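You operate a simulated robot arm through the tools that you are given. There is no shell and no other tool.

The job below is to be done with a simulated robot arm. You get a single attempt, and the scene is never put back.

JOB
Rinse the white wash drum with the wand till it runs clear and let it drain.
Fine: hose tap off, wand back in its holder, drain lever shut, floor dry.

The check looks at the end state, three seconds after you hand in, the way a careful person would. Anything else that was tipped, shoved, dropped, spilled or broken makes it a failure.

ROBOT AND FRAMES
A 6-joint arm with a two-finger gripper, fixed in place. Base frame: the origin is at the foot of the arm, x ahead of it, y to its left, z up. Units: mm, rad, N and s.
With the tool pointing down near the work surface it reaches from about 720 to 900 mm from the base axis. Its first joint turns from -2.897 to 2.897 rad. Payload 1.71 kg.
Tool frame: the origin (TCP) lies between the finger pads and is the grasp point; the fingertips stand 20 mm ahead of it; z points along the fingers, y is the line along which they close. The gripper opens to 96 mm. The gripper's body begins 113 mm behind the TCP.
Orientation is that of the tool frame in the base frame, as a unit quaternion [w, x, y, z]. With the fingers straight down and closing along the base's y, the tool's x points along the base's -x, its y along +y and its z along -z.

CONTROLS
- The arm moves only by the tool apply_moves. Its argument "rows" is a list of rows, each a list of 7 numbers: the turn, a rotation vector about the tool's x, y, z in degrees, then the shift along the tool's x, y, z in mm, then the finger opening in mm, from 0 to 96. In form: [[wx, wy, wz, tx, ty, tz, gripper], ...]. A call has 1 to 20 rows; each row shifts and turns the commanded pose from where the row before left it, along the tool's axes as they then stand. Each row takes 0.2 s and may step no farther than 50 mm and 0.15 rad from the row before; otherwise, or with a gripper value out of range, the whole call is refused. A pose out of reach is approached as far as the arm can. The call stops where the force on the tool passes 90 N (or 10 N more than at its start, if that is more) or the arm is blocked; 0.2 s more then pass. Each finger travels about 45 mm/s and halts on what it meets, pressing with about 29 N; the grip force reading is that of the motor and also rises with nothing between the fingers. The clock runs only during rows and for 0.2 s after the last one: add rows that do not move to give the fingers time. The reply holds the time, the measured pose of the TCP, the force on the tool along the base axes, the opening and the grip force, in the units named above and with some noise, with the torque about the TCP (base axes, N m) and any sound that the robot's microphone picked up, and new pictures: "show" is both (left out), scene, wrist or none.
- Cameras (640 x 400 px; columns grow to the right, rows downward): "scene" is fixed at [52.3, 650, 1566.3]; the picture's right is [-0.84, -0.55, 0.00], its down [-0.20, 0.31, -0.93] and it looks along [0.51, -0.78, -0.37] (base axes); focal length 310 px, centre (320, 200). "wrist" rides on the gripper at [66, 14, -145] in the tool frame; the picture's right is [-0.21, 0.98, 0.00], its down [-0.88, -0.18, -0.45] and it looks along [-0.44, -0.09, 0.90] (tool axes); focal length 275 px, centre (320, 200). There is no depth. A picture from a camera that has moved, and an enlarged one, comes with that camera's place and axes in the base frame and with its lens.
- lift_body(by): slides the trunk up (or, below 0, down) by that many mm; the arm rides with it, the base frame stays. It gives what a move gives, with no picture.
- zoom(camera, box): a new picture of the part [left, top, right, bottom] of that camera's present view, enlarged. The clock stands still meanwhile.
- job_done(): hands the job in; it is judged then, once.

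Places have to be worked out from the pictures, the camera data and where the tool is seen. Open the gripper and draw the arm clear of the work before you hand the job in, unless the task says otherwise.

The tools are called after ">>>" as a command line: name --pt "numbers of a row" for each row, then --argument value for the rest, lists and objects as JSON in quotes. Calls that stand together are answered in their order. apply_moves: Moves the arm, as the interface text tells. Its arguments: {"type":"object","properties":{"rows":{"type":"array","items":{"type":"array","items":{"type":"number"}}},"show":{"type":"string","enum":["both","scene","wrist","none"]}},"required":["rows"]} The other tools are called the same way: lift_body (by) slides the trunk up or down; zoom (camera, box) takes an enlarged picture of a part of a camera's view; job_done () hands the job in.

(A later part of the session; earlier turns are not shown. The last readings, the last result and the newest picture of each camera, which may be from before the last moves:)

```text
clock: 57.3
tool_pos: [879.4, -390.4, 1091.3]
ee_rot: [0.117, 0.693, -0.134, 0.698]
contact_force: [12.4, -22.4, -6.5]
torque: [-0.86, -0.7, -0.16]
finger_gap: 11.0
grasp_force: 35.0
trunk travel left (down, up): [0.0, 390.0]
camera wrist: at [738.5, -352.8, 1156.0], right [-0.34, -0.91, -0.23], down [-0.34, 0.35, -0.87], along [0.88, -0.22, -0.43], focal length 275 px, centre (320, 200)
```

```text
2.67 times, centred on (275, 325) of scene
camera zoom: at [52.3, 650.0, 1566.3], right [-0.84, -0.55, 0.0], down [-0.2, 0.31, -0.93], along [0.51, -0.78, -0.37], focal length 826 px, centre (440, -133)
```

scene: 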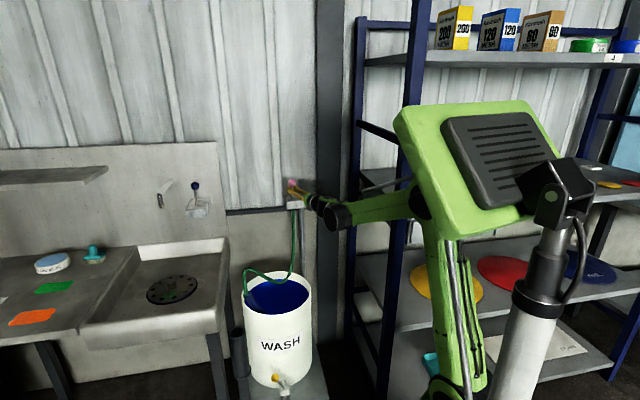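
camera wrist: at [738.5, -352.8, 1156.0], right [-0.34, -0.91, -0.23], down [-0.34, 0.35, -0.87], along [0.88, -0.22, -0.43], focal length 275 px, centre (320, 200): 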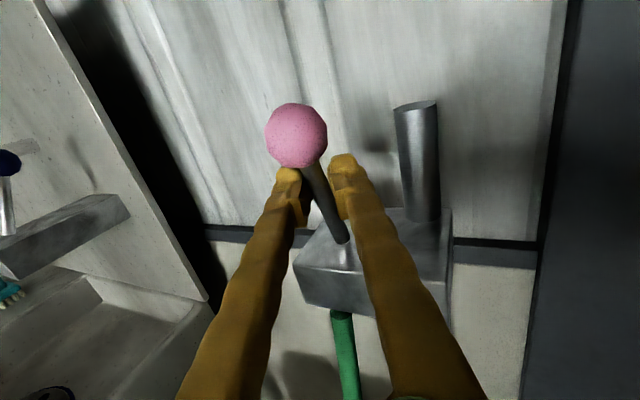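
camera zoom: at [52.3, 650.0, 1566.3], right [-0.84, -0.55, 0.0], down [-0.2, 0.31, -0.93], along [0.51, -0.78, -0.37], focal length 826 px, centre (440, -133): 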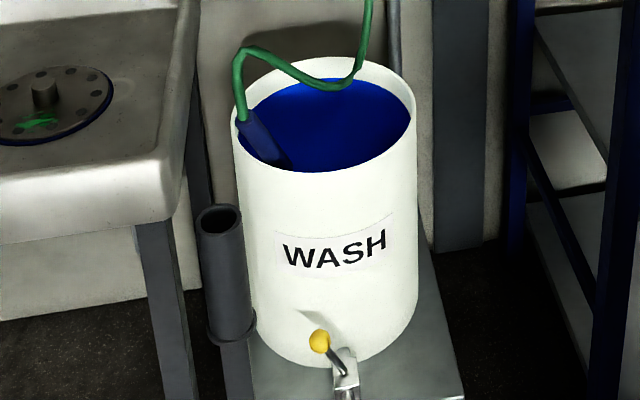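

The ball is well toward the room but there's no sound or water yet. I'll keep pulling with less sideways motion.

>>> apply_moves --pt "0 0 0 -2 0 -6 0" --pt "0 0 0 -2 -1.5 -6 0" --show "both"

>>> zoom --camera "scene" --box '[260, 165, 340, 230]'

>>> zoom --camera "scene" --box '[220, 250, 330, 400]'

```text
clock: 57.9
tool_pos: [868.9, -380.7, 1089.1]
ee_rot: [0.117, 0.693, -0.133, 0.699]
contact_force: [19.1, -12.8, 6.6]
torque: [-0.4, 0.24, -0.31]
finger_gap: 13.1
grasp_force: 35.3
trunk travel left (down, up): [0.0, 390.0]
camera wrist: at [728.0, -345.0, 1153.0], right [-0.34, -0.91, -0.23], down [-0.34, 0.35, -0.87], along [0.88, -0.22, -0.43], focal length 275 px, centre (320, 200)
```

scene: 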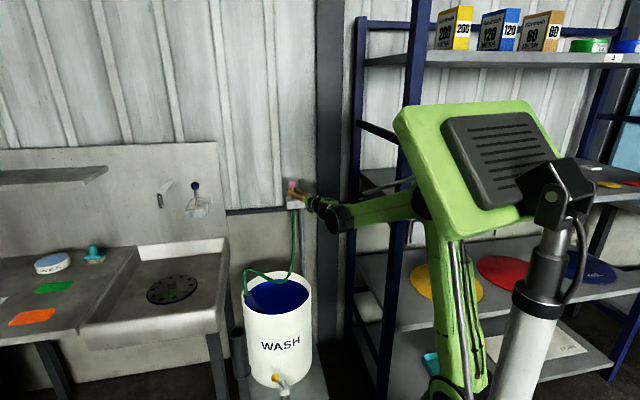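
wrist: 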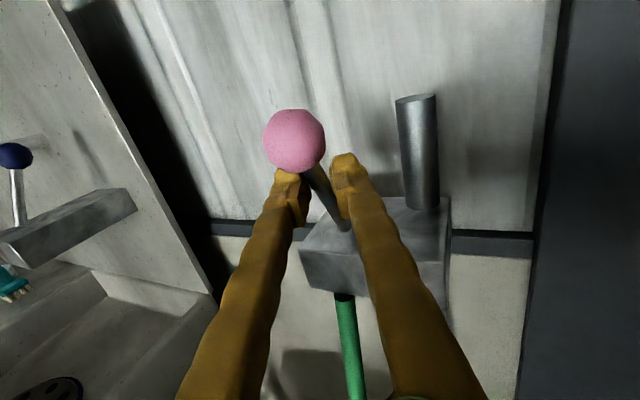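

```text
6.15 times, centred on (300, 198) of scene
camera zoom: at [52.3, 650.0, 1566.3], right [-0.84, -0.55, 0.0], down [-0.2, 0.31, -0.93], along [0.51, -0.78, -0.37], focal length 1905 px, centre (443, 215)
```

zoom: 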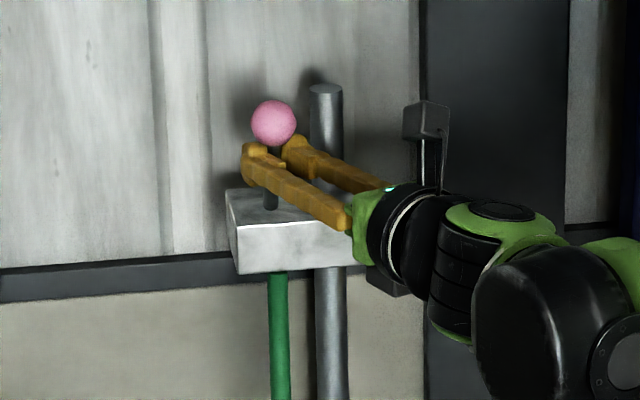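

```text
2.67 times, centred on (275, 325) of scene
camera zoom: at [52.3, 650.0, 1566.3], right [-0.84, -0.55, 0.0], down [-0.2, 0.31, -0.93], along [0.51, -0.78, -0.37], focal length 826 px, centre (440, -133)
```

zoom: 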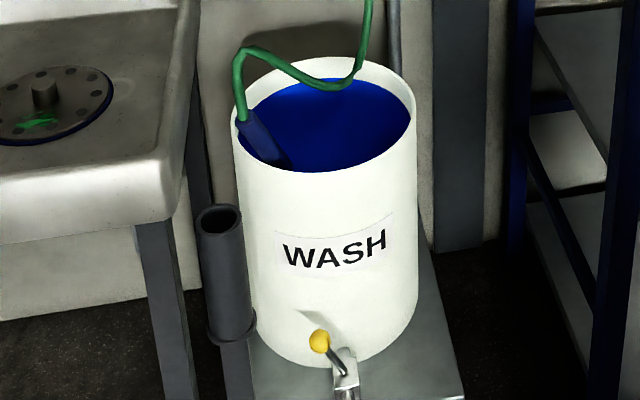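

The lever now leans about as far toward the room as it leaned toward the wall. One more small pull will show whether it is at its stop.

>>> apply_moves --pt "0 0 0 -2 -2.5 -6 0" --pt "0 0 0 0 0 0 0" --show "both"

>>> zoom --camera "scene" --box '[260, 165, 340, 230]'

>>> zoom --camera "scene" --box '[225, 260, 325, 320]'

```text
clock: 58.5
tool_pos: [863.2, -376.6, 1087.1]
ee_rot: [0.117, 0.693, -0.132, 0.699]
contact_force: [-5.2, -0.1, -1.2]
torque: [0.06, -0.07, -0.07]
finger_gap: 0.0
grasp_force: 29.8
trunk travel left (down, up): [0.0, 390.0]
camera wrist: at [722.2, -339.8, 1151.7], right [-0.34, -0.91, -0.23], down [-0.34, 0.35, -0.87], along [0.88, -0.22, -0.43], focal length 275 px, centre (320, 200)
```

scene: 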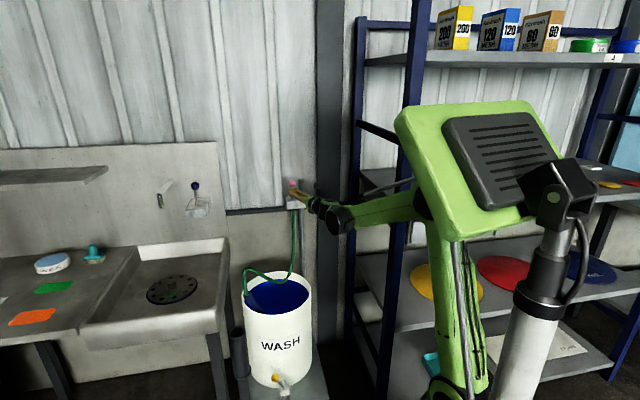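
wrist: 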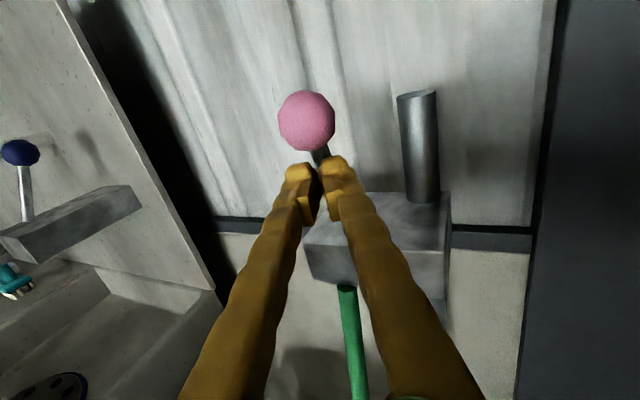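

```text
6.15 times, centred on (300, 198) of scene
camera zoom: at [52.3, 650.0, 1566.3], right [-0.84, -0.55, 0.0], down [-0.2, 0.31, -0.93], along [0.51, -0.78, -0.37], focal length 1905 px, centre (443, 215)
```

zoom: 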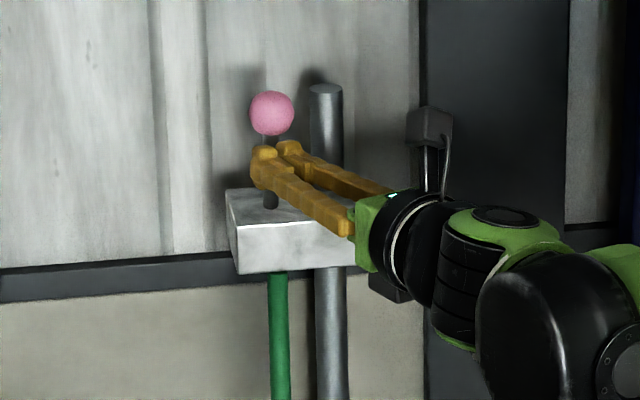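

```text
6.40 times, centred on (275, 290) of scene
camera zoom: at [52.3, 650.0, 1566.3], right [-0.84, -0.55, 0.0], down [-0.2, 0.31, -0.93], along [0.51, -0.78, -0.37], focal length 1981 px, centre (608, -376)
```

zoom: 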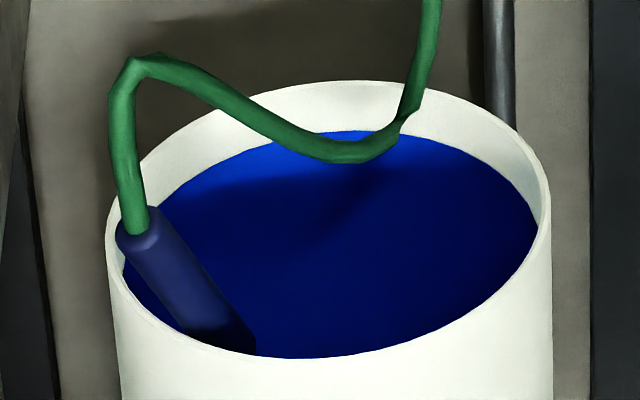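

The pads slipped off at the end, and the lever settled leaning about 20° toward the room, which looks like its on-stop. I'll retreat and look into the drum for water.

>>> apply_moves --pt "0 0 0 0 0 -30 30" --pt "0 0 0 0 0 -45 60" --pt "0 0 0 0 0 -45 90" --pt "0 0 0 0 0 -45 96" --show "both"

>>> zoom --camera "scene" --box '[225, 260, 325, 400]'

>>> zoom --camera "scene" --box '[260, 165, 340, 230]'

```text
clock: 59.5
tool_pos: [709.9, -319.8, 1087.0]
ee_rot: [0.118, 0.693, -0.133, 0.699]
contact_force: [0.0, 0.1, 0.0]
torque: [-0.02, -0.06, 0.03]
finger_gap: 83.9
grasp_force: 0.0
trunk travel left (down, up): [0.0, 390.0]
camera wrist: at [568.1, -283.1, 1150.2], right [-0.34, -0.91, -0.23], down [-0.34, 0.35, -0.87], along [0.88, -0.22, -0.43], focal length 275 px, centre (320, 200)
```

scene: 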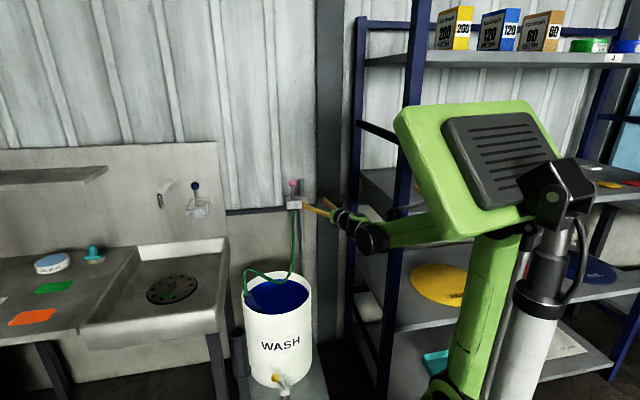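
wrist: 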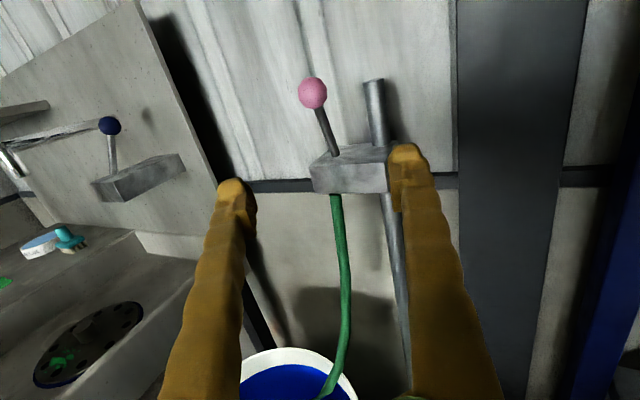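

```text
2.86 times, centred on (275, 330) of scene
camera zoom: at [52.3, 650.0, 1566.3], right [-0.84, -0.55, 0.0], down [-0.2, 0.31, -0.93], along [0.51, -0.78, -0.37], focal length 884 px, centre (449, -171)
```

zoom: 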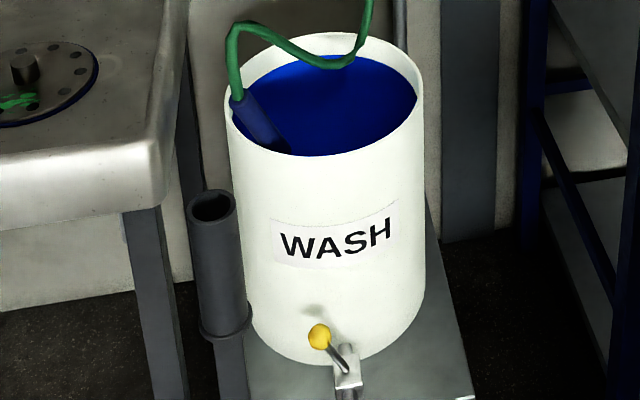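

```text
6.15 times, centred on (300, 198) of scene
camera zoom: at [52.3, 650.0, 1566.3], right [-0.84, -0.55, 0.0], down [-0.2, 0.31, -0.93], along [0.51, -0.78, -0.37], focal length 1905 px, centre (443, 215)
```

zoom: 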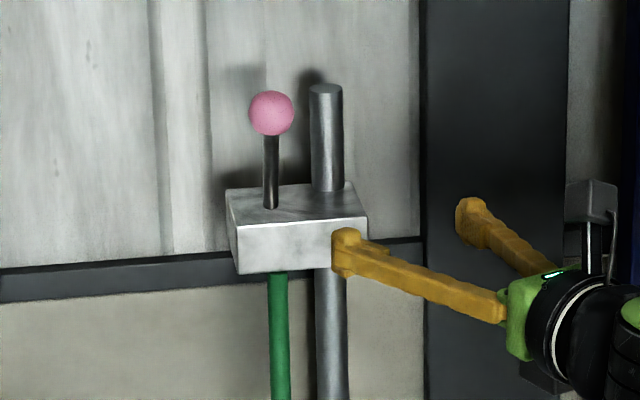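

The lever is in its new position and staying there. I'll tilt the camera down over the drum to see whether water is running.

>>> apply_moves --pt "2 -8 0 10 -35 -20 96" --pt "2 -8 0 10 -35 -20 96" --pt "2 -8 0 10 -35 -20 96" --pt "0 -8 0 0 0 0 96" --show "both"

>>> zoom --camera "wrist" --box '[220, 130, 440, 400]'

```text
clock: 60.5
tool_pos: [688.2, -203.7, 1126.7]
ee_rot: [0.042, 0.864, -0.12, 0.487]
contact_force: [-0.3, 0.2, 0.1]
torque: [0.02, 0.0, 0.04]
finger_gap: 95.8
grasp_force: 0.1
trunk travel left (down, up): [0.0, 390.0]
camera wrist: at [597.6, -198.7, 1256.8], right [-0.35, -0.91, -0.22], down [-0.76, 0.41, -0.51], along [0.55, -0.01, -0.83], focal length 275 px, centre (320, 200)
```

scene: 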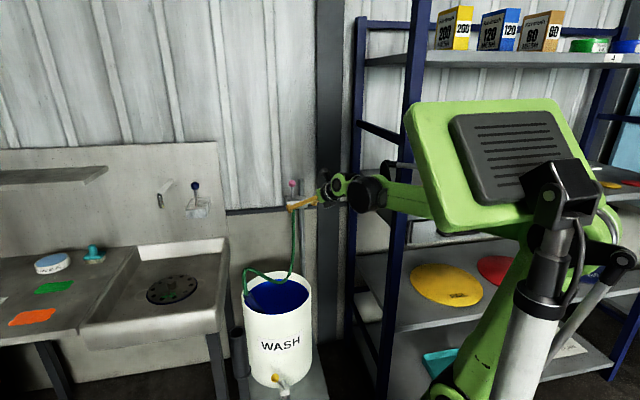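
wrist: 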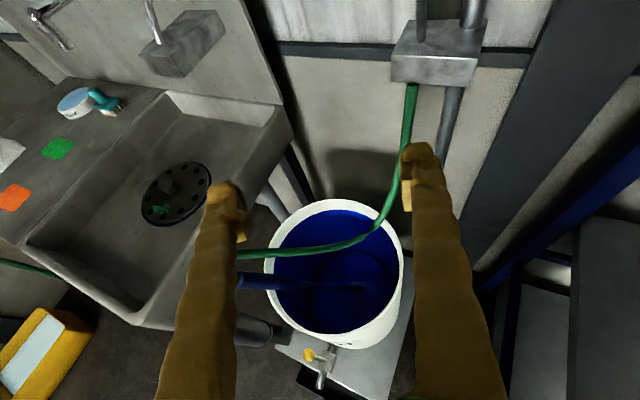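

```text
1.48 times, centred on (330, 265) of wrist
camera zoom: at [597.6, -198.7, 1256.8], right [-0.35, -0.91, -0.22], down [-0.76, 0.41, -0.51], along [0.55, -0.01, -0.83], focal length 408 px, centre (305, 104)
```

zoom: 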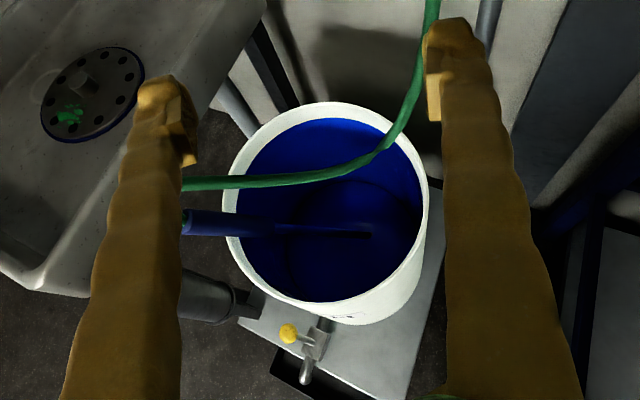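

The drum floor is now dark blue, so water is flowing, and nothing comes out of the spout: the drain is currently shut. I'll zoom to judge the level.

>>> zoom --camera "wrist" --box '[260, 190, 410, 350]'

>>> zoom --camera "wrist" --box '[270, 320, 370, 400]'

```text
2.50 times, centred on (335, 270) of wrist
camera zoom: at [597.6, -198.7, 1256.8], right [-0.35, -0.91, -0.22], down [-0.76, 0.41, -0.51], along [0.55, -0.01, -0.83], focal length 688 px, centre (282, 25)
```

zoom: 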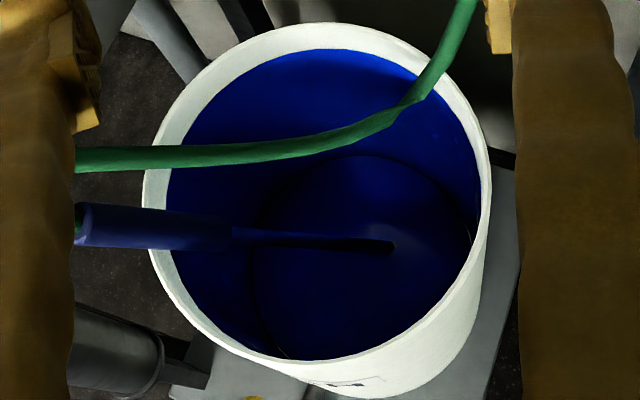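

```text
5.00 times, centred on (320, 360) of wrist
camera zoom: at [597.6, -198.7, 1256.8], right [-0.35, -0.91, -0.22], down [-0.76, 0.41, -0.51], along [0.55, -0.01, -0.83], focal length 1376 px, centre (320, -600)
```

zoom: 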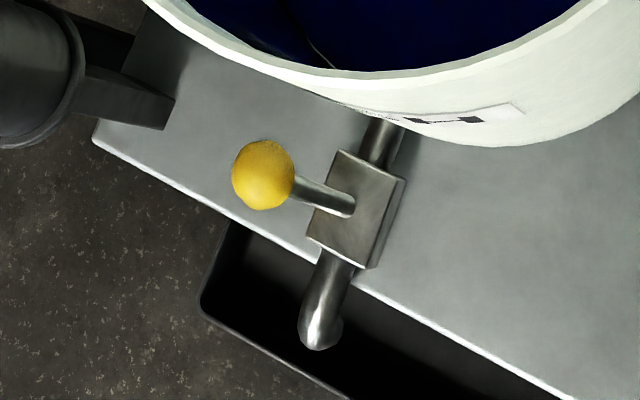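

Water is tinted but shallow, and the spout is dry. I'll open the drain now so the rinse water runs out as I spray. The yellow knob is at about (702, -6, 431), and its lever pivots near (676, -32, 348), leaning to +x/+y. I'll swing to its left with the tool pitched about 45° down.

>>> apply_moves --pt "4.5 -3 -2.8 -33 -34 -4 60" --pt "4.5 -3 -2.8 -33 -34 -4 20" --pt "4.5 -3 -2.8 -33 -34 -4 0" --pt "0 -3 0 -33 -34 -4 0" --pt "0 -3 0 -33 -34 -4 0" --show "both"

```text
clock: 61.7
tool_pos: [591.7, -20.5, 1015.1]
ee_rot: [-0.033, 0.926, -0.001, 0.376]
contact_force: [-0.2, -0.6, -0.1]
torque: [0.03, 0.01, 0.05]
finger_gap: 0.3
grasp_force: 6.8
trunk travel left (down, up): [0.0, 390.0]
camera wrist: at [537.5, -43.6, 1163.3], right [-0.12, -0.97, -0.2], down [-0.94, 0.18, -0.28], along [0.31, 0.16, -0.94], focal length 275 px, centre (320, 200)
```

scene: 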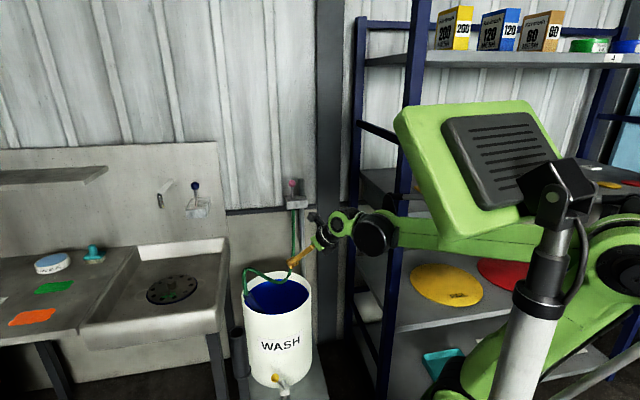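
wrist: 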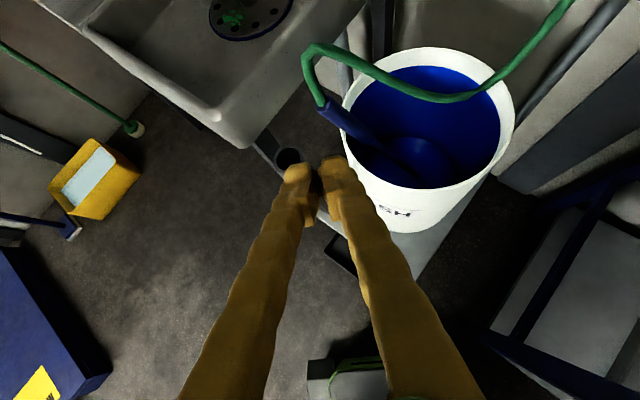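

The gripper is closed, pitched 45° down with heading 5°. I'll descend to about (655, 38, 480), to the left of the drain lever and clear of the drum and holder.

>>> apply_moves --pt "0 0 0 -27.4 -4 35.8 0" --pt "0 0 0 -27.4 -4 35.8 0" --pt "0 0 0 -27.4 -4 35.8 0" --pt "0 0 0 -27.4 -4 35.8 0" --pt "0 0 0 -27.4 -4 35.8 0" --pt "0 0 0 -27.4 0 35.8 0" --pt "0 0 0 -27.4 0 35.8 0" --pt "0 0 0 -27.4 0 35.8 0" --pt "0 0 0 -27.4 0 35.8 0" --pt "0 0 0 -27.4 0 35.8 0" --pt "0 0 0 -27.4 0 35.8 0" --pt "0 0 0 -27.4 0 35.8 0" --show "both"

>>> zoom --camera "wrist" --box '[240, 40, 460, 260]'

>>> zoom --camera "scene" --box '[225, 260, 325, 400]'

```text
clock: 64.3
tool_pos: [723.9, -16.9, 590.8]
ee_rot: [-0.035, 0.926, 0.002, 0.376]
contact_force: [-1.3, 0.0, 0.1]
torque: [0.03, -0.02, 0.03]
finger_gap: 0.0
grasp_force: 29.2
out of reach, approached as far as the arm can: row 3, 4, 5, 7, 8, 9, 10, 11, 12
trunk travel left (down, up): [0.0, 390.0]
camera wrist: at [671.5, -42.0, 738.9], right [-0.12, -0.97, -0.2], down [-0.94, 0.18, -0.28], along [0.31, 0.16, -0.94], focal length 275 px, centre (320, 200)
```

scene: 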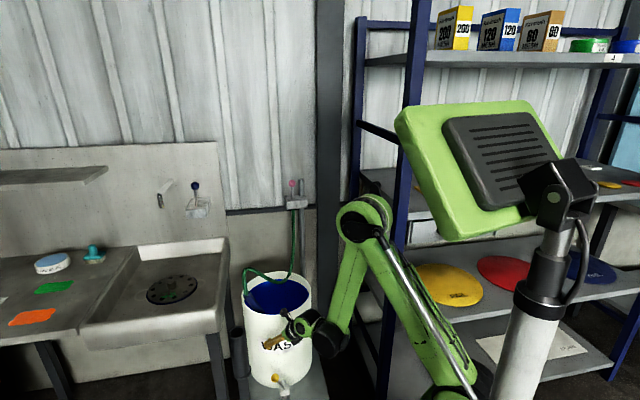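
wrist: 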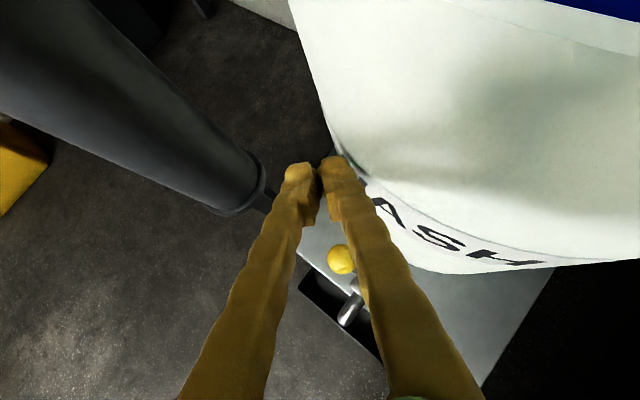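

```text
1.82 times, centred on (350, 150) of wrist
camera zoom: at [671.5, -42.0, 738.9], right [-0.12, -0.97, -0.2], down [-0.94, 0.18, -0.28], along [0.31, 0.16, -0.94], focal length 500 px, centre (266, 291)
```

zoom: 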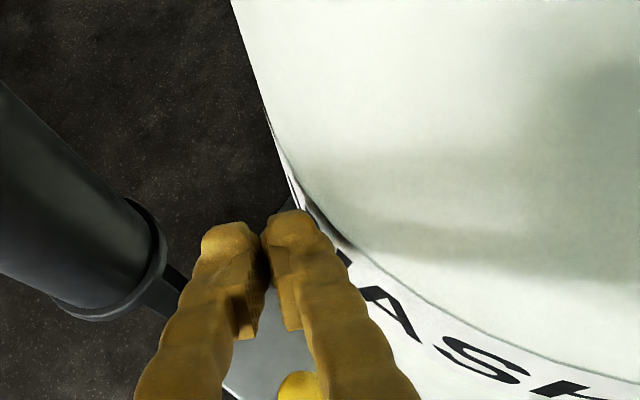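

```text
2.86 times, centred on (275, 330) of scene
camera zoom: at [52.3, 650.0, 1566.3], right [-0.84, -0.55, 0.0], down [-0.2, 0.31, -0.93], along [0.51, -0.78, -0.37], focal length 884 px, centre (449, -171)
```

zoom: 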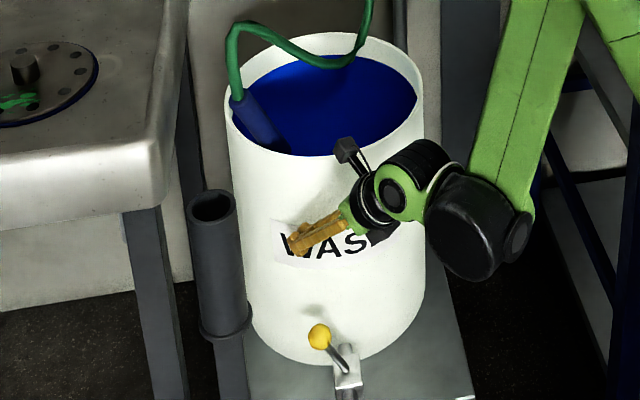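

The arm clamped along its forearm limit, and the fingers ended up close to the drum wall (no contact, force about 0). Low and near the base I need the tool almost vertical. I'll step away from the drum to the left while pitching further down.

>>> apply_moves --pt "0 0 0 10 -30 -15 0" --pt "2.5 -7 -2.5 0 -28 -8 0" --pt "2.5 -7 -2.5 0 -20 -5 0" --pt "0 -8 0 0 0 0 0" --pt "0 -8 0 0 0 0 0" --pt "0 -8 0 0 0 0 0" --show "both"

```text
clock: 65.7
tool_pos: [708.5, 38.9, 624.7]
ee_rot: [-0.044, 0.995, 0.074, 0.056]
contact_force: [0.0, 0.0, -0.1]
torque: [-0.03, -0.03, -0.02]
finger_gap: 0.1
grasp_force: 28.7
out of reach, approached as far as the arm can: row 1
trunk travel left (down, up): [0.0, 390.0]
camera wrist: at [761.3, 21.4, 773.0], right [-0.05, -0.99, -0.1], down [-0.94, 0.01, 0.35], along [-0.35, 0.11, -0.93], focal length 275 px, centre (320, 200)
```

scene: 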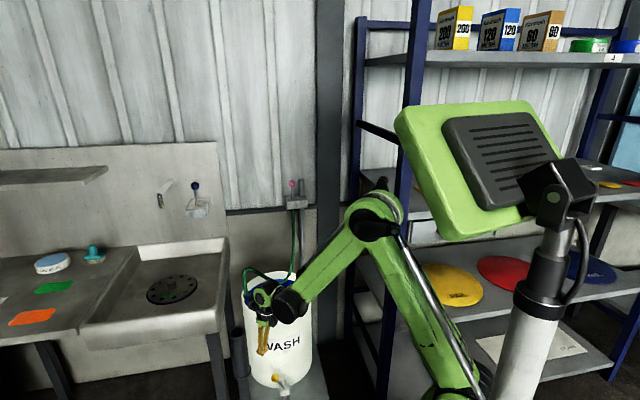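
wrist: 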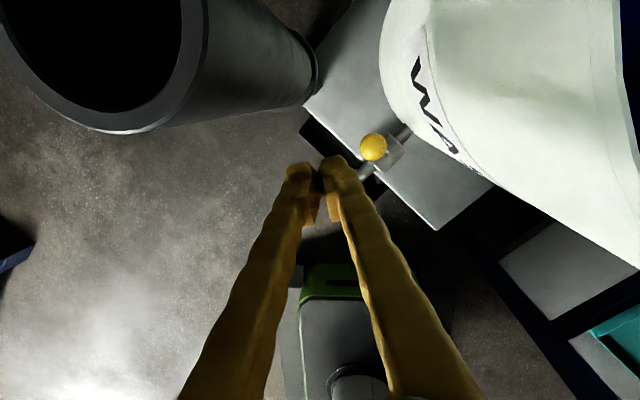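

The tool is nearly vertical now, but the camera hangs on the drum side. I'll roll it about 120° so the camera faces away from both drum and holder before going down.

>>> apply_moves --pt "0 0 -8.5 0 0 0 0" --pt "0 0 -8.5 0 0 0 0" --pt "0 0 -8.5 0 0 0 0" --pt "0 0 -8.5 0 0 0 0" --pt "0 0 -8.5 0 0 0 0" --pt "0 0 -8.5 0 0 0 0" --pt "0 0 -8.5 0 0 0 0" --pt "0 0 -8.5 0 0 0 0" --pt "0 0 -8.5 0 0 0 0" --pt "0 0 -8.5 0 0 0 0" --pt "0 0 -8.5 0 0 0 0" --pt "0 0 -8.5 0 0 0 0" --pt "0 0 -8.5 0 0 0 0" --pt "0 0 -8.5 0 0 0 0" --show "both"

>>> zoom --camera "scene" --box '[225, 260, 325, 400]'

```text
clock: 68.7
tool_pos: [709.0, 39.0, 623.6]
ee_rot: [0.027, 0.443, 0.894, 0.066]
contact_force: [-0.2, 0.1, 0.1]
torque: [0.02, 0.01, 0.0]
finger_gap: 0.0
grasp_force: 28.6
trunk travel left (down, up): [0.0, 390.0]
camera wrist: at [666.0, 87.2, 769.0], right [0.9, 0.42, 0.14], down [0.34, -0.85, 0.41], along [0.29, -0.32, -0.9], focal length 275 px, centre (320, 200)
```

scene: 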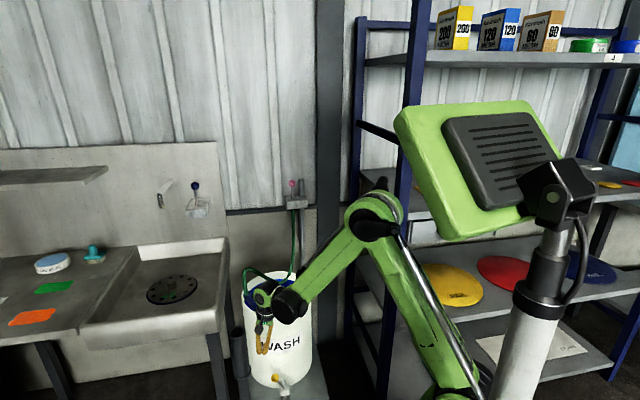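
wrist: 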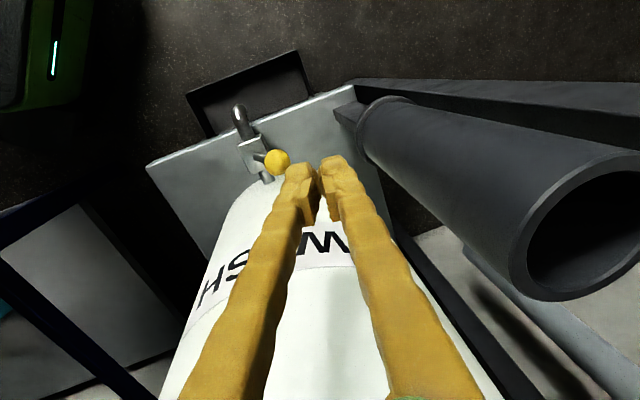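

```text
2.86 times, centred on (275, 330) of scene
camera zoom: at [52.3, 650.0, 1566.3], right [-0.84, -0.55, 0.0], down [-0.2, 0.31, -0.93], along [0.51, -0.78, -0.37], focal length 884 px, centre (449, -171)
```

zoom: 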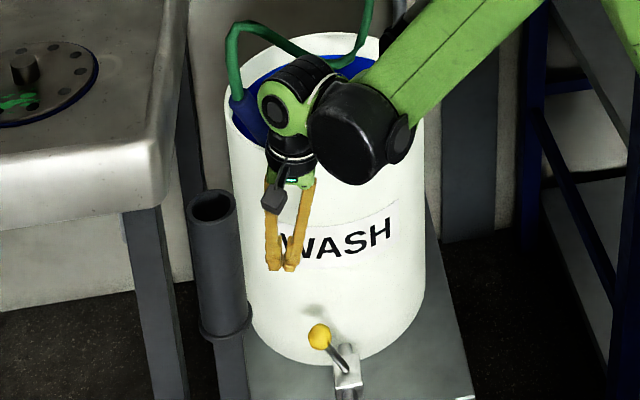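

This is a clear view: the knob is confirmed at (701, -4, 431). I'll tilt the wrist slightly away from the drum and descend left of the knob with closed fingers.

>>> apply_moves --pt "5.8 -2.6 0 0 0 0 0" --pt "5.8 -2.6 0 0 0 0 0" --pt "0 0 0 0 0 42 0" --pt "0 0 0 0 0 42 0" --pt "0 0 0 0 0 42 0" --pt "0 0 0 0 0 40 0" --show "both"

>>> zoom --camera "scene" --box '[225, 260, 325, 400]'

```text
clock: 70.1
tool_pos: [710.5, 23.3, 459.6]
ee_rot: [0.023, 0.447, 0.893, -0.045]
contact_force: [0.3, -0.2, 0.4]
torque: [0.02, -0.07, 0.03]
finger_gap: 0.0
grasp_force: 29.5
trunk travel left (down, up): [0.0, 390.0]
camera wrist: at [682.2, 98.5, 596.2], right [0.91, 0.42, -0.04], down [0.38, -0.76, 0.52], along [0.19, -0.49, -0.85], focal length 275 px, centre (320, 200)
```

scene: 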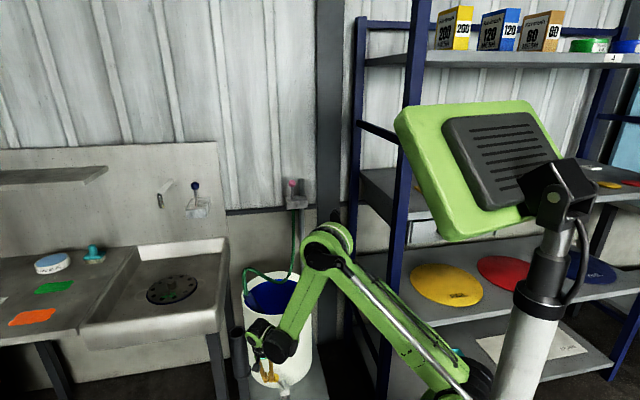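
wrist: 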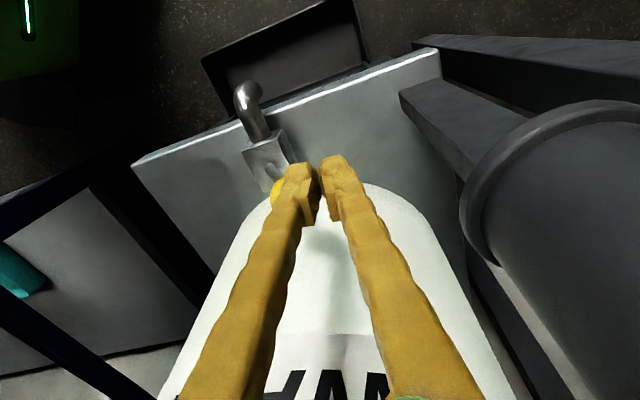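

```text
2.86 times, centred on (275, 330) of scene
camera zoom: at [52.3, 650.0, 1566.3], right [-0.84, -0.55, 0.0], down [-0.2, 0.31, -0.93], along [0.51, -0.78, -0.37], focal length 884 px, centre (449, -171)
```

zoom: 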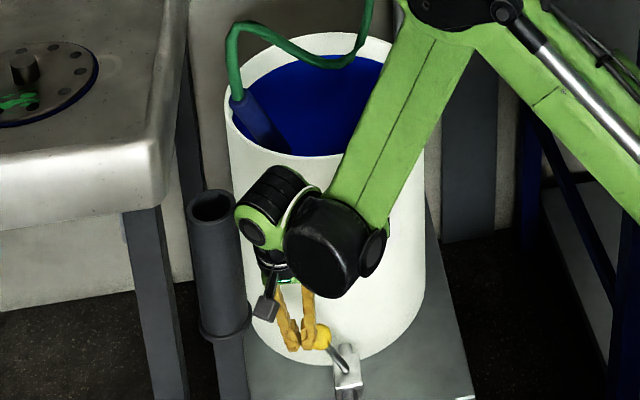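

There are no reach flags here. The closed fingertips are just on the +x/+y side of the knob. I'll lower 14 mm, centre on the ball, and begin pushing toward (-x, -y).

>>> apply_moves --pt "0 0 0 -6 7.5 14.1 0" --pt "0 0 0 -1.2 -8.4 0.6 0" --pt "0 0 0 -1.2 -8.4 0.6 0" --pt "0 0 0 -1.2 -8.4 0.6 0" --show "both"

>>> zoom --camera "scene" --box '[235, 330, 315, 400]'

```text
clock: 70.8
tool_pos: [707.3, 13.7, 456.9]
ee_rot: [0.031, 0.448, 0.893, -0.039]
contact_force: [-0.9, 6.2, 9.7]
torque: [-0.16, 0.11, -0.06]
finger_gap: 0.0
grasp_force: 28.9
trunk travel left (down, up): [0.0, 390.0]
stopped in row 3: the force on the tool passed its limit at 104 N (the readings are from after the stop); the commanded pose is now the measured one
camera wrist: at [676.6, 89.8, 594.1], right [0.91, 0.42, -0.02], down [0.37, -0.76, 0.53], along [0.2, -0.49, -0.85], focal length 275 px, centre (320, 200)
```

scene: 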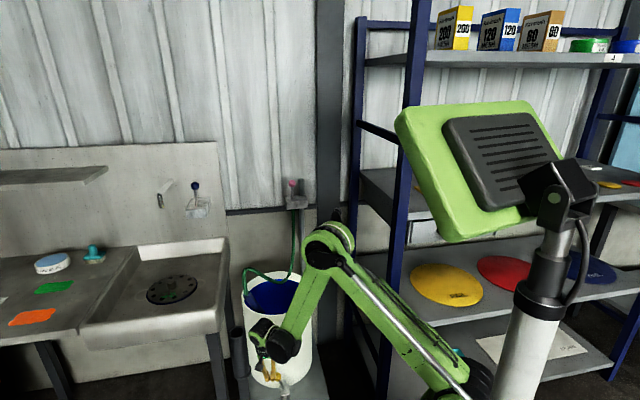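
wrist: 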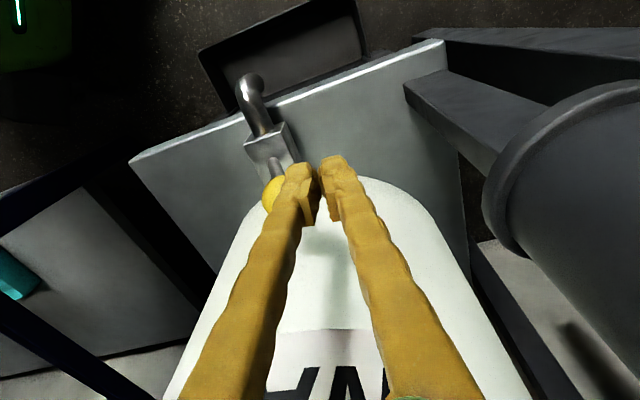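

```text
5.71 times, centred on (275, 365) of scene
camera zoom: at [52.3, 650.0, 1566.3], right [-0.84, -0.55, 0.0], down [-0.2, 0.31, -0.93], along [0.51, -0.78, -0.37], focal length 1769 px, centre (577, -743)
```

zoom: 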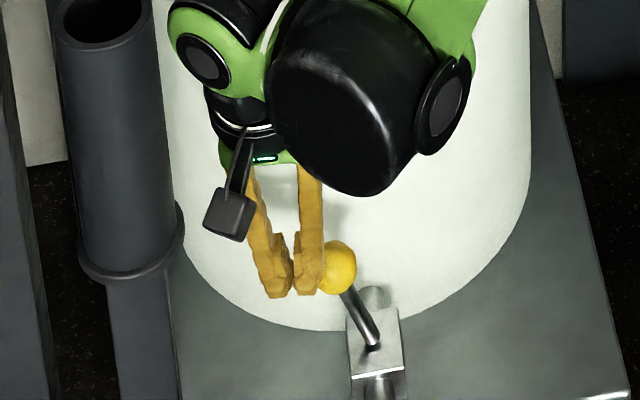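

I pressed onto the top of the ball while descending, since it was too close; the lever did move a little. I'll lift slightly, shift further out and centre on the ball, then go down beside it more gently.

>>> apply_moves --pt "0 0 0 0 4 -8 0" --pt "0 0 0 -6 6 0 0" --pt "0 0 0 -4 2 0 0" --pt "0 0 0 0 0 0 0" --show "none"

>>> apply_moves --pt "0 0 0 1 0.5 12 0" --pt "0 0 0 1 0.5 12 0" --pt "0 0 0 0 0 0 0" --show "both"

>>> zoom --camera "scene" --box '[235, 330, 315, 400]'

```text
clock: 71.8
tool_pos: [725.2, 14.0, 465.0]
ee_rot: [0.031, 0.447, 0.893, -0.04]
contact_force: [-0.7, -0.1, 0.6]
torque: [0.0, -0.01, 0.0]
finger_gap: 0.0
grasp_force: 29.1
trunk travel left (down, up): [0.0, 390.0]
```

```text
clock: 72.6
tool_pos: [723.6, 13.7, 440.7]
ee_rot: [0.03, 0.448, 0.893, -0.04]
contact_force: [-0.2, 0.4, -0.8]
torque: [0.03, 0.03, 0.0]
finger_gap: 0.1
grasp_force: 28.8
trunk travel left (down, up): [0.0, 390.0]
camera wrist: at [693.3, 89.6, 577.8], right [0.91, 0.42, -0.03], down [0.37, -0.76, 0.53], along [0.2, -0.49, -0.85], focal length 275 px, centre (320, 200)
```

scene: 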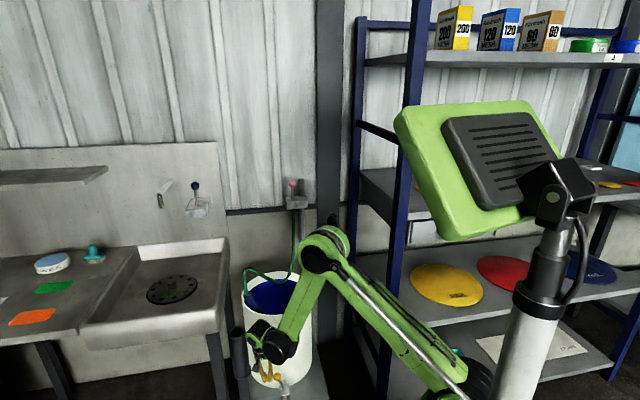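
wrist: 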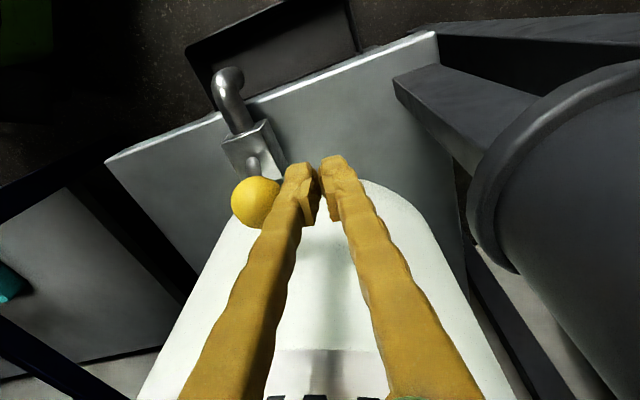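

```text
5.71 times, centred on (275, 365) of scene
camera zoom: at [52.3, 650.0, 1566.3], right [-0.84, -0.55, 0.0], down [-0.2, 0.31, -0.93], along [0.51, -0.78, -0.37], focal length 1769 px, centre (577, -743)
```

zoom: 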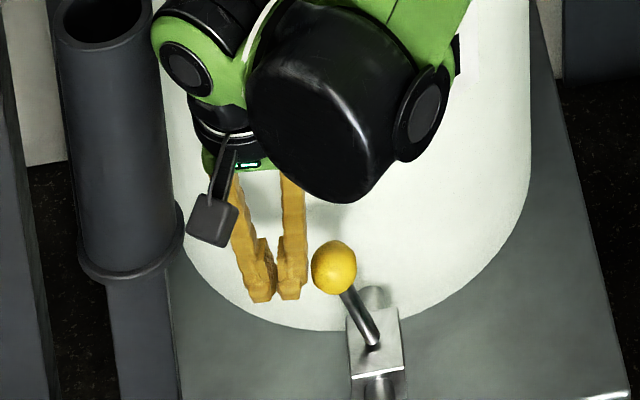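

The fingers are properly beside the ball at its height with no contact. I'll sweep toward (-x, -y) in steps.

>>> apply_moves --pt "0 0 0 -1.4 -9.9 0.5 0" --pt "0 0 0 -1.4 -9.9 0.5 0" --pt "0 0 0 -1.4 -9.9 0.5 0" --show "scene"

>>> zoom --camera "scene" --box '[235, 330, 315, 400]'

```text
clock: 73.4
tool_pos: [700.9, -7.8, 441.0]
ee_rot: [0.031, 0.448, 0.893, -0.04]
contact_force: [0.9, 1.2, -0.4]
torque: [-0.02, 0.04, -0.02]
finger_gap: 0.1
grasp_force: 29.3
trunk travel left (down, up): [0.0, 390.0]
```

scene: 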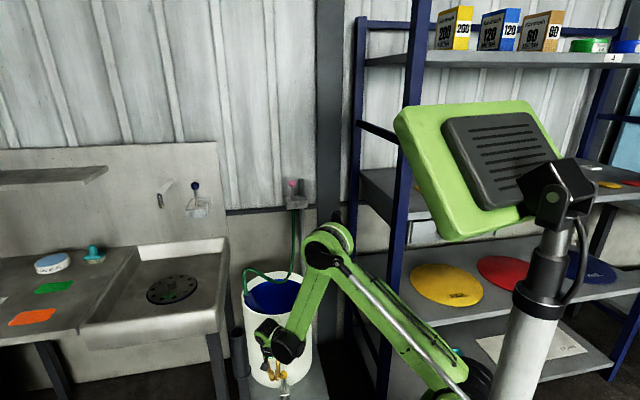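

```text
5.71 times, centred on (275, 365) of scene
camera zoom: at [52.3, 650.0, 1566.3], right [-0.84, -0.55, 0.0], down [-0.2, 0.31, -0.93], along [0.51, -0.78, -0.37], focal length 1769 px, centre (577, -743)
```

zoom: 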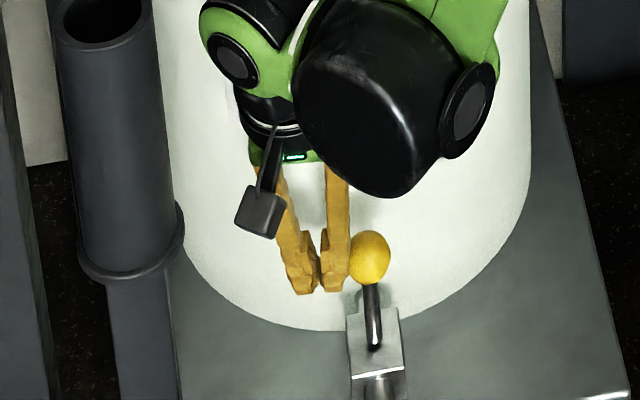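

The lever is upright now and moves lightly. I'll keep sweeping and watch the spout.

>>> apply_moves --pt "0 0 0 -1.4 -9.9 0.5 0" --pt "0 0 0 -1.4 -9.9 0.5 0" --pt "0 0 0 -1.4 -9.9 0.5 0" --show "scene"

>>> zoom --camera "scene" --box '[235, 330, 315, 400]'

```text
clock: 74.2
tool_pos: [681.5, -29.2, 440.0]
ee_rot: [0.031, 0.447, 0.893, -0.041]
contact_force: [1.7, 0.0, -0.7]
torque: [0.03, 0.01, 0.0]
finger_gap: 0.0
grasp_force: 28.6
trunk travel left (down, up): [0.0, 390.0]
```

scene: 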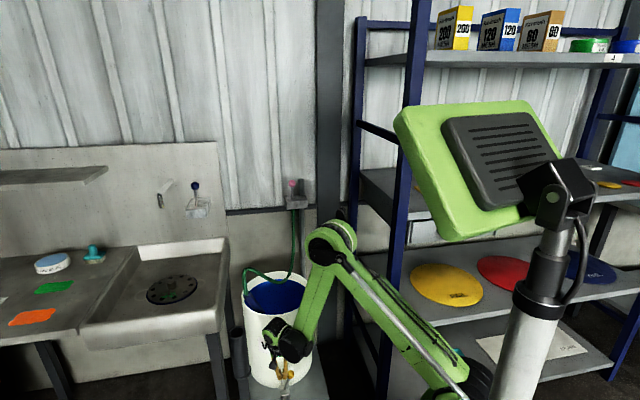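

```text
5.71 times, centred on (275, 365) of scene
camera zoom: at [52.3, 650.0, 1566.3], right [-0.84, -0.55, 0.0], down [-0.2, 0.31, -0.93], along [0.51, -0.78, -0.37], focal length 1769 px, centre (577, -743)
```

zoom: 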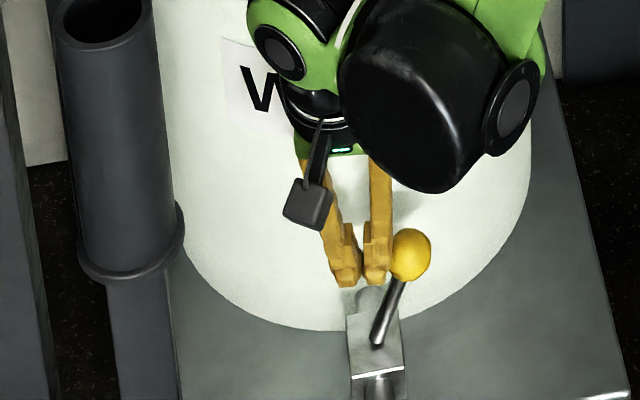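

The lever is leaning the other way now and reach is fine. A little more, with a wrist view to see the spout and tray.

>>> apply_moves --pt "0 0 0 -1.0 -7 0.4 0" --pt "0 0 0 -1.0 -7 0.4 0" --show "both"

>>> zoom --camera "scene" --box '[235, 330, 315, 400]'

>>> zoom --camera "wrist" --box '[150, 0, 400, 220]'

```text
clock: 74.8
tool_pos: [673.4, -35.8, 441.3]
ee_rot: [0.031, 0.445, 0.894, -0.038]
contact_force: [41.6, 40.2, 5.1]
torque: [0.43, -0.44, 0.02]
finger_gap: 0.0
grasp_force: 29.3
trunk travel left (down, up): [0.0, 390.0]
camera wrist: at [642.6, 39.6, 577.5], right [0.91, 0.42, -0.02], down [0.37, -0.76, 0.53], along [0.21, -0.49, -0.85], focal length 275 px, centre (320, 200)
```

scene: 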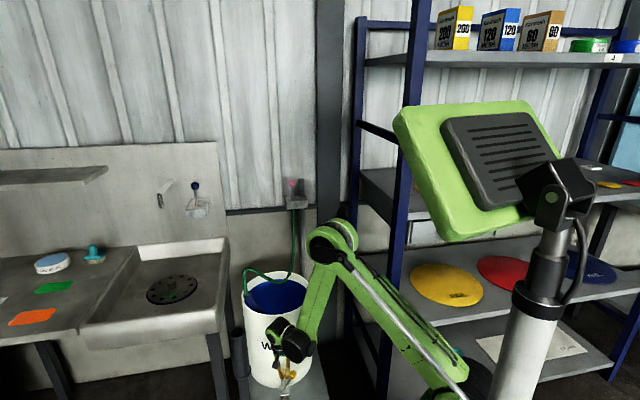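
wrist: 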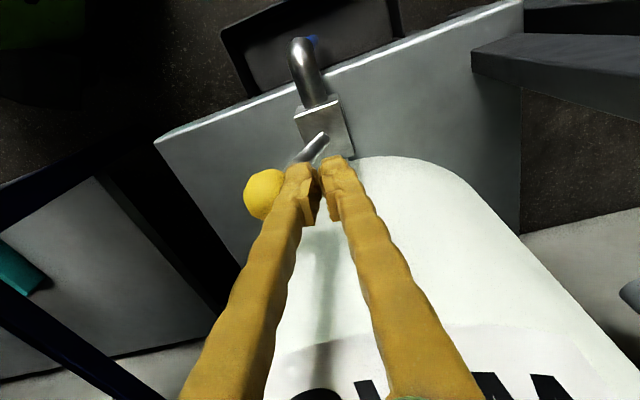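

```text
5.71 times, centred on (275, 365) of scene
camera zoom: at [52.3, 650.0, 1566.3], right [-0.84, -0.55, 0.0], down [-0.2, 0.31, -0.93], along [0.51, -0.78, -0.37], focal length 1769 px, centre (577, -743)
```

zoom: 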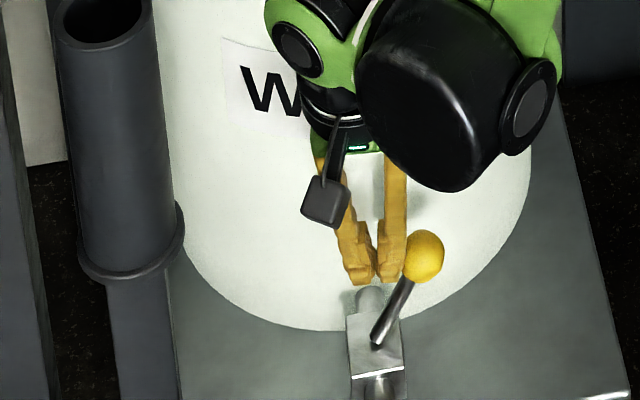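

```text
1.82 times, centred on (275, 110) of wrist
camera zoom: at [642.6, 39.6, 577.5], right [0.91, 0.42, -0.02], down [0.37, -0.76, 0.53], along [0.21, -0.49, -0.85], focal length 500 px, centre (402, 364)
```

zoom: 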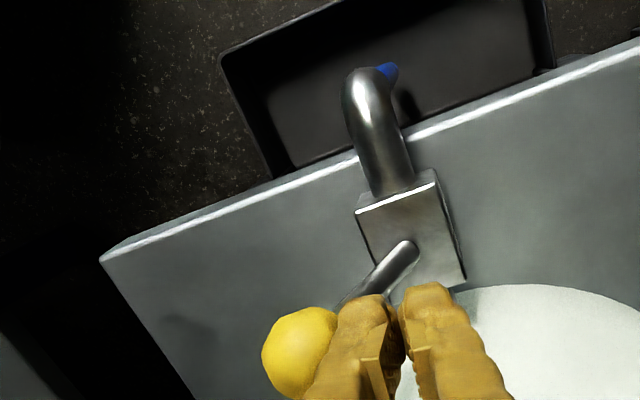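

The lever hit its stop (58 N, now unloaded), and blue water is running from the spout into the tray, so the drain is open. I'll back off, rise, and turn the hand back to a horizontal pose aligned with the leaning wand.

>>> apply_moves --pt "0 0 0 1.6 12 -0.6 0" --pt "0 0 0 -4 -2 -47 30" --pt "0 0 0 -4 -2 -47 60" --pt "0 0 0 -4 -2 -47 96" --pt "0 0 0 -4 -2 -47 96" --pt "-5.51 1.87 5.74 -1 1 -15 96" --pt "-5.51 1.87 5.74 0 2.5 -15 96" --pt "-5.51 1.87 5.74 0.7 3.6 -14.5 96" --pt "-5.51 1.87 5.74 2 5 -14 96" --pt "-5.51 1.87 5.74 3 6 -13 96" --pt "-5.51 1.87 5.74 4 7 -12.5 96" --pt "-5.51 1.87 5.74 5 7.5 -11.5 96" --pt "-5.51 1.87 5.74 6 8 -11 96" --pt "-5.51 1.87 5.74 7 8.6 -10 96" --pt "-5.51 1.87 5.74 8 8.6 -9 96" --pt "-5.51 1.87 5.74 9.5 8.5 -8 96" --pt "-5.51 1.87 5.74 10.5 8.4 -6.6 96" --pt "-5.51 1.87 5.74 11.5 8 -5.5 96" --pt "-5.51 1.87 5.74 12.4 7 -4.5 96" --pt "-5.51 1.87 5.74 13 6.5 -3.5 96" --show "both"

>>> zoom --camera "scene" --box '[225, 260, 325, 400]'

```text
clock: 79.0
tool_pos: [690.8, -8.2, 852.6]
ee_rot: [0.124, 0.755, 0.183, 0.618]
contact_force: [0.7, -0.1, 0.3]
torque: [-0.01, 0.02, 0.0]
finger_gap: 95.9
grasp_force: 0.0
trunk travel left (down, up): [0.0, 390.0]
camera wrist: at [562.2, 3.6, 945.4], right [0.08, -0.97, 0.22], down [-0.61, -0.23, -0.76], along [0.79, -0.07, -0.61], focal length 275 px, centre (320, 200)
```

scene: 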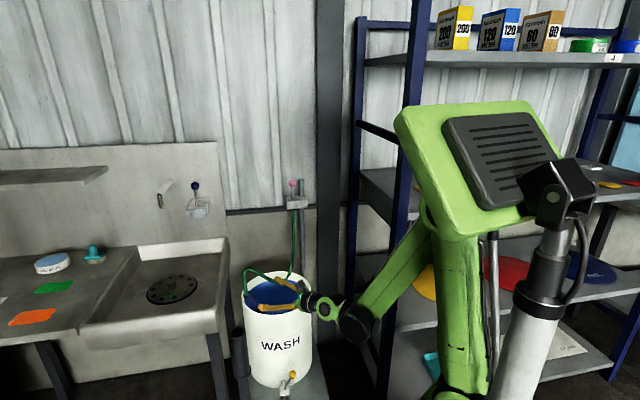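
wrist: 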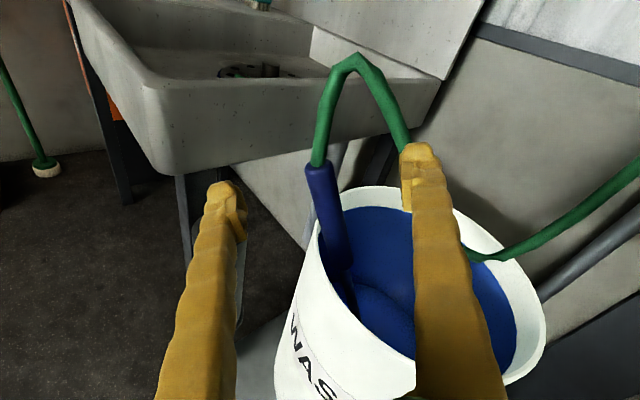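

```text
2.86 times, centred on (275, 330) of scene
camera zoom: at [52.3, 650.0, 1566.3], right [-0.84, -0.55, 0.0], down [-0.2, 0.31, -0.93], along [0.51, -0.78, -0.37], focal length 884 px, centre (449, -171)
```

zoom: 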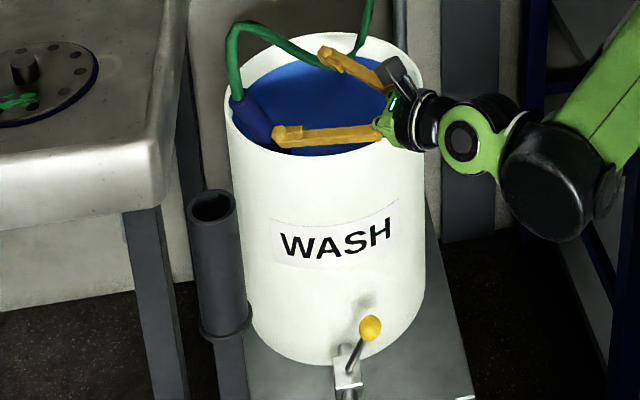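

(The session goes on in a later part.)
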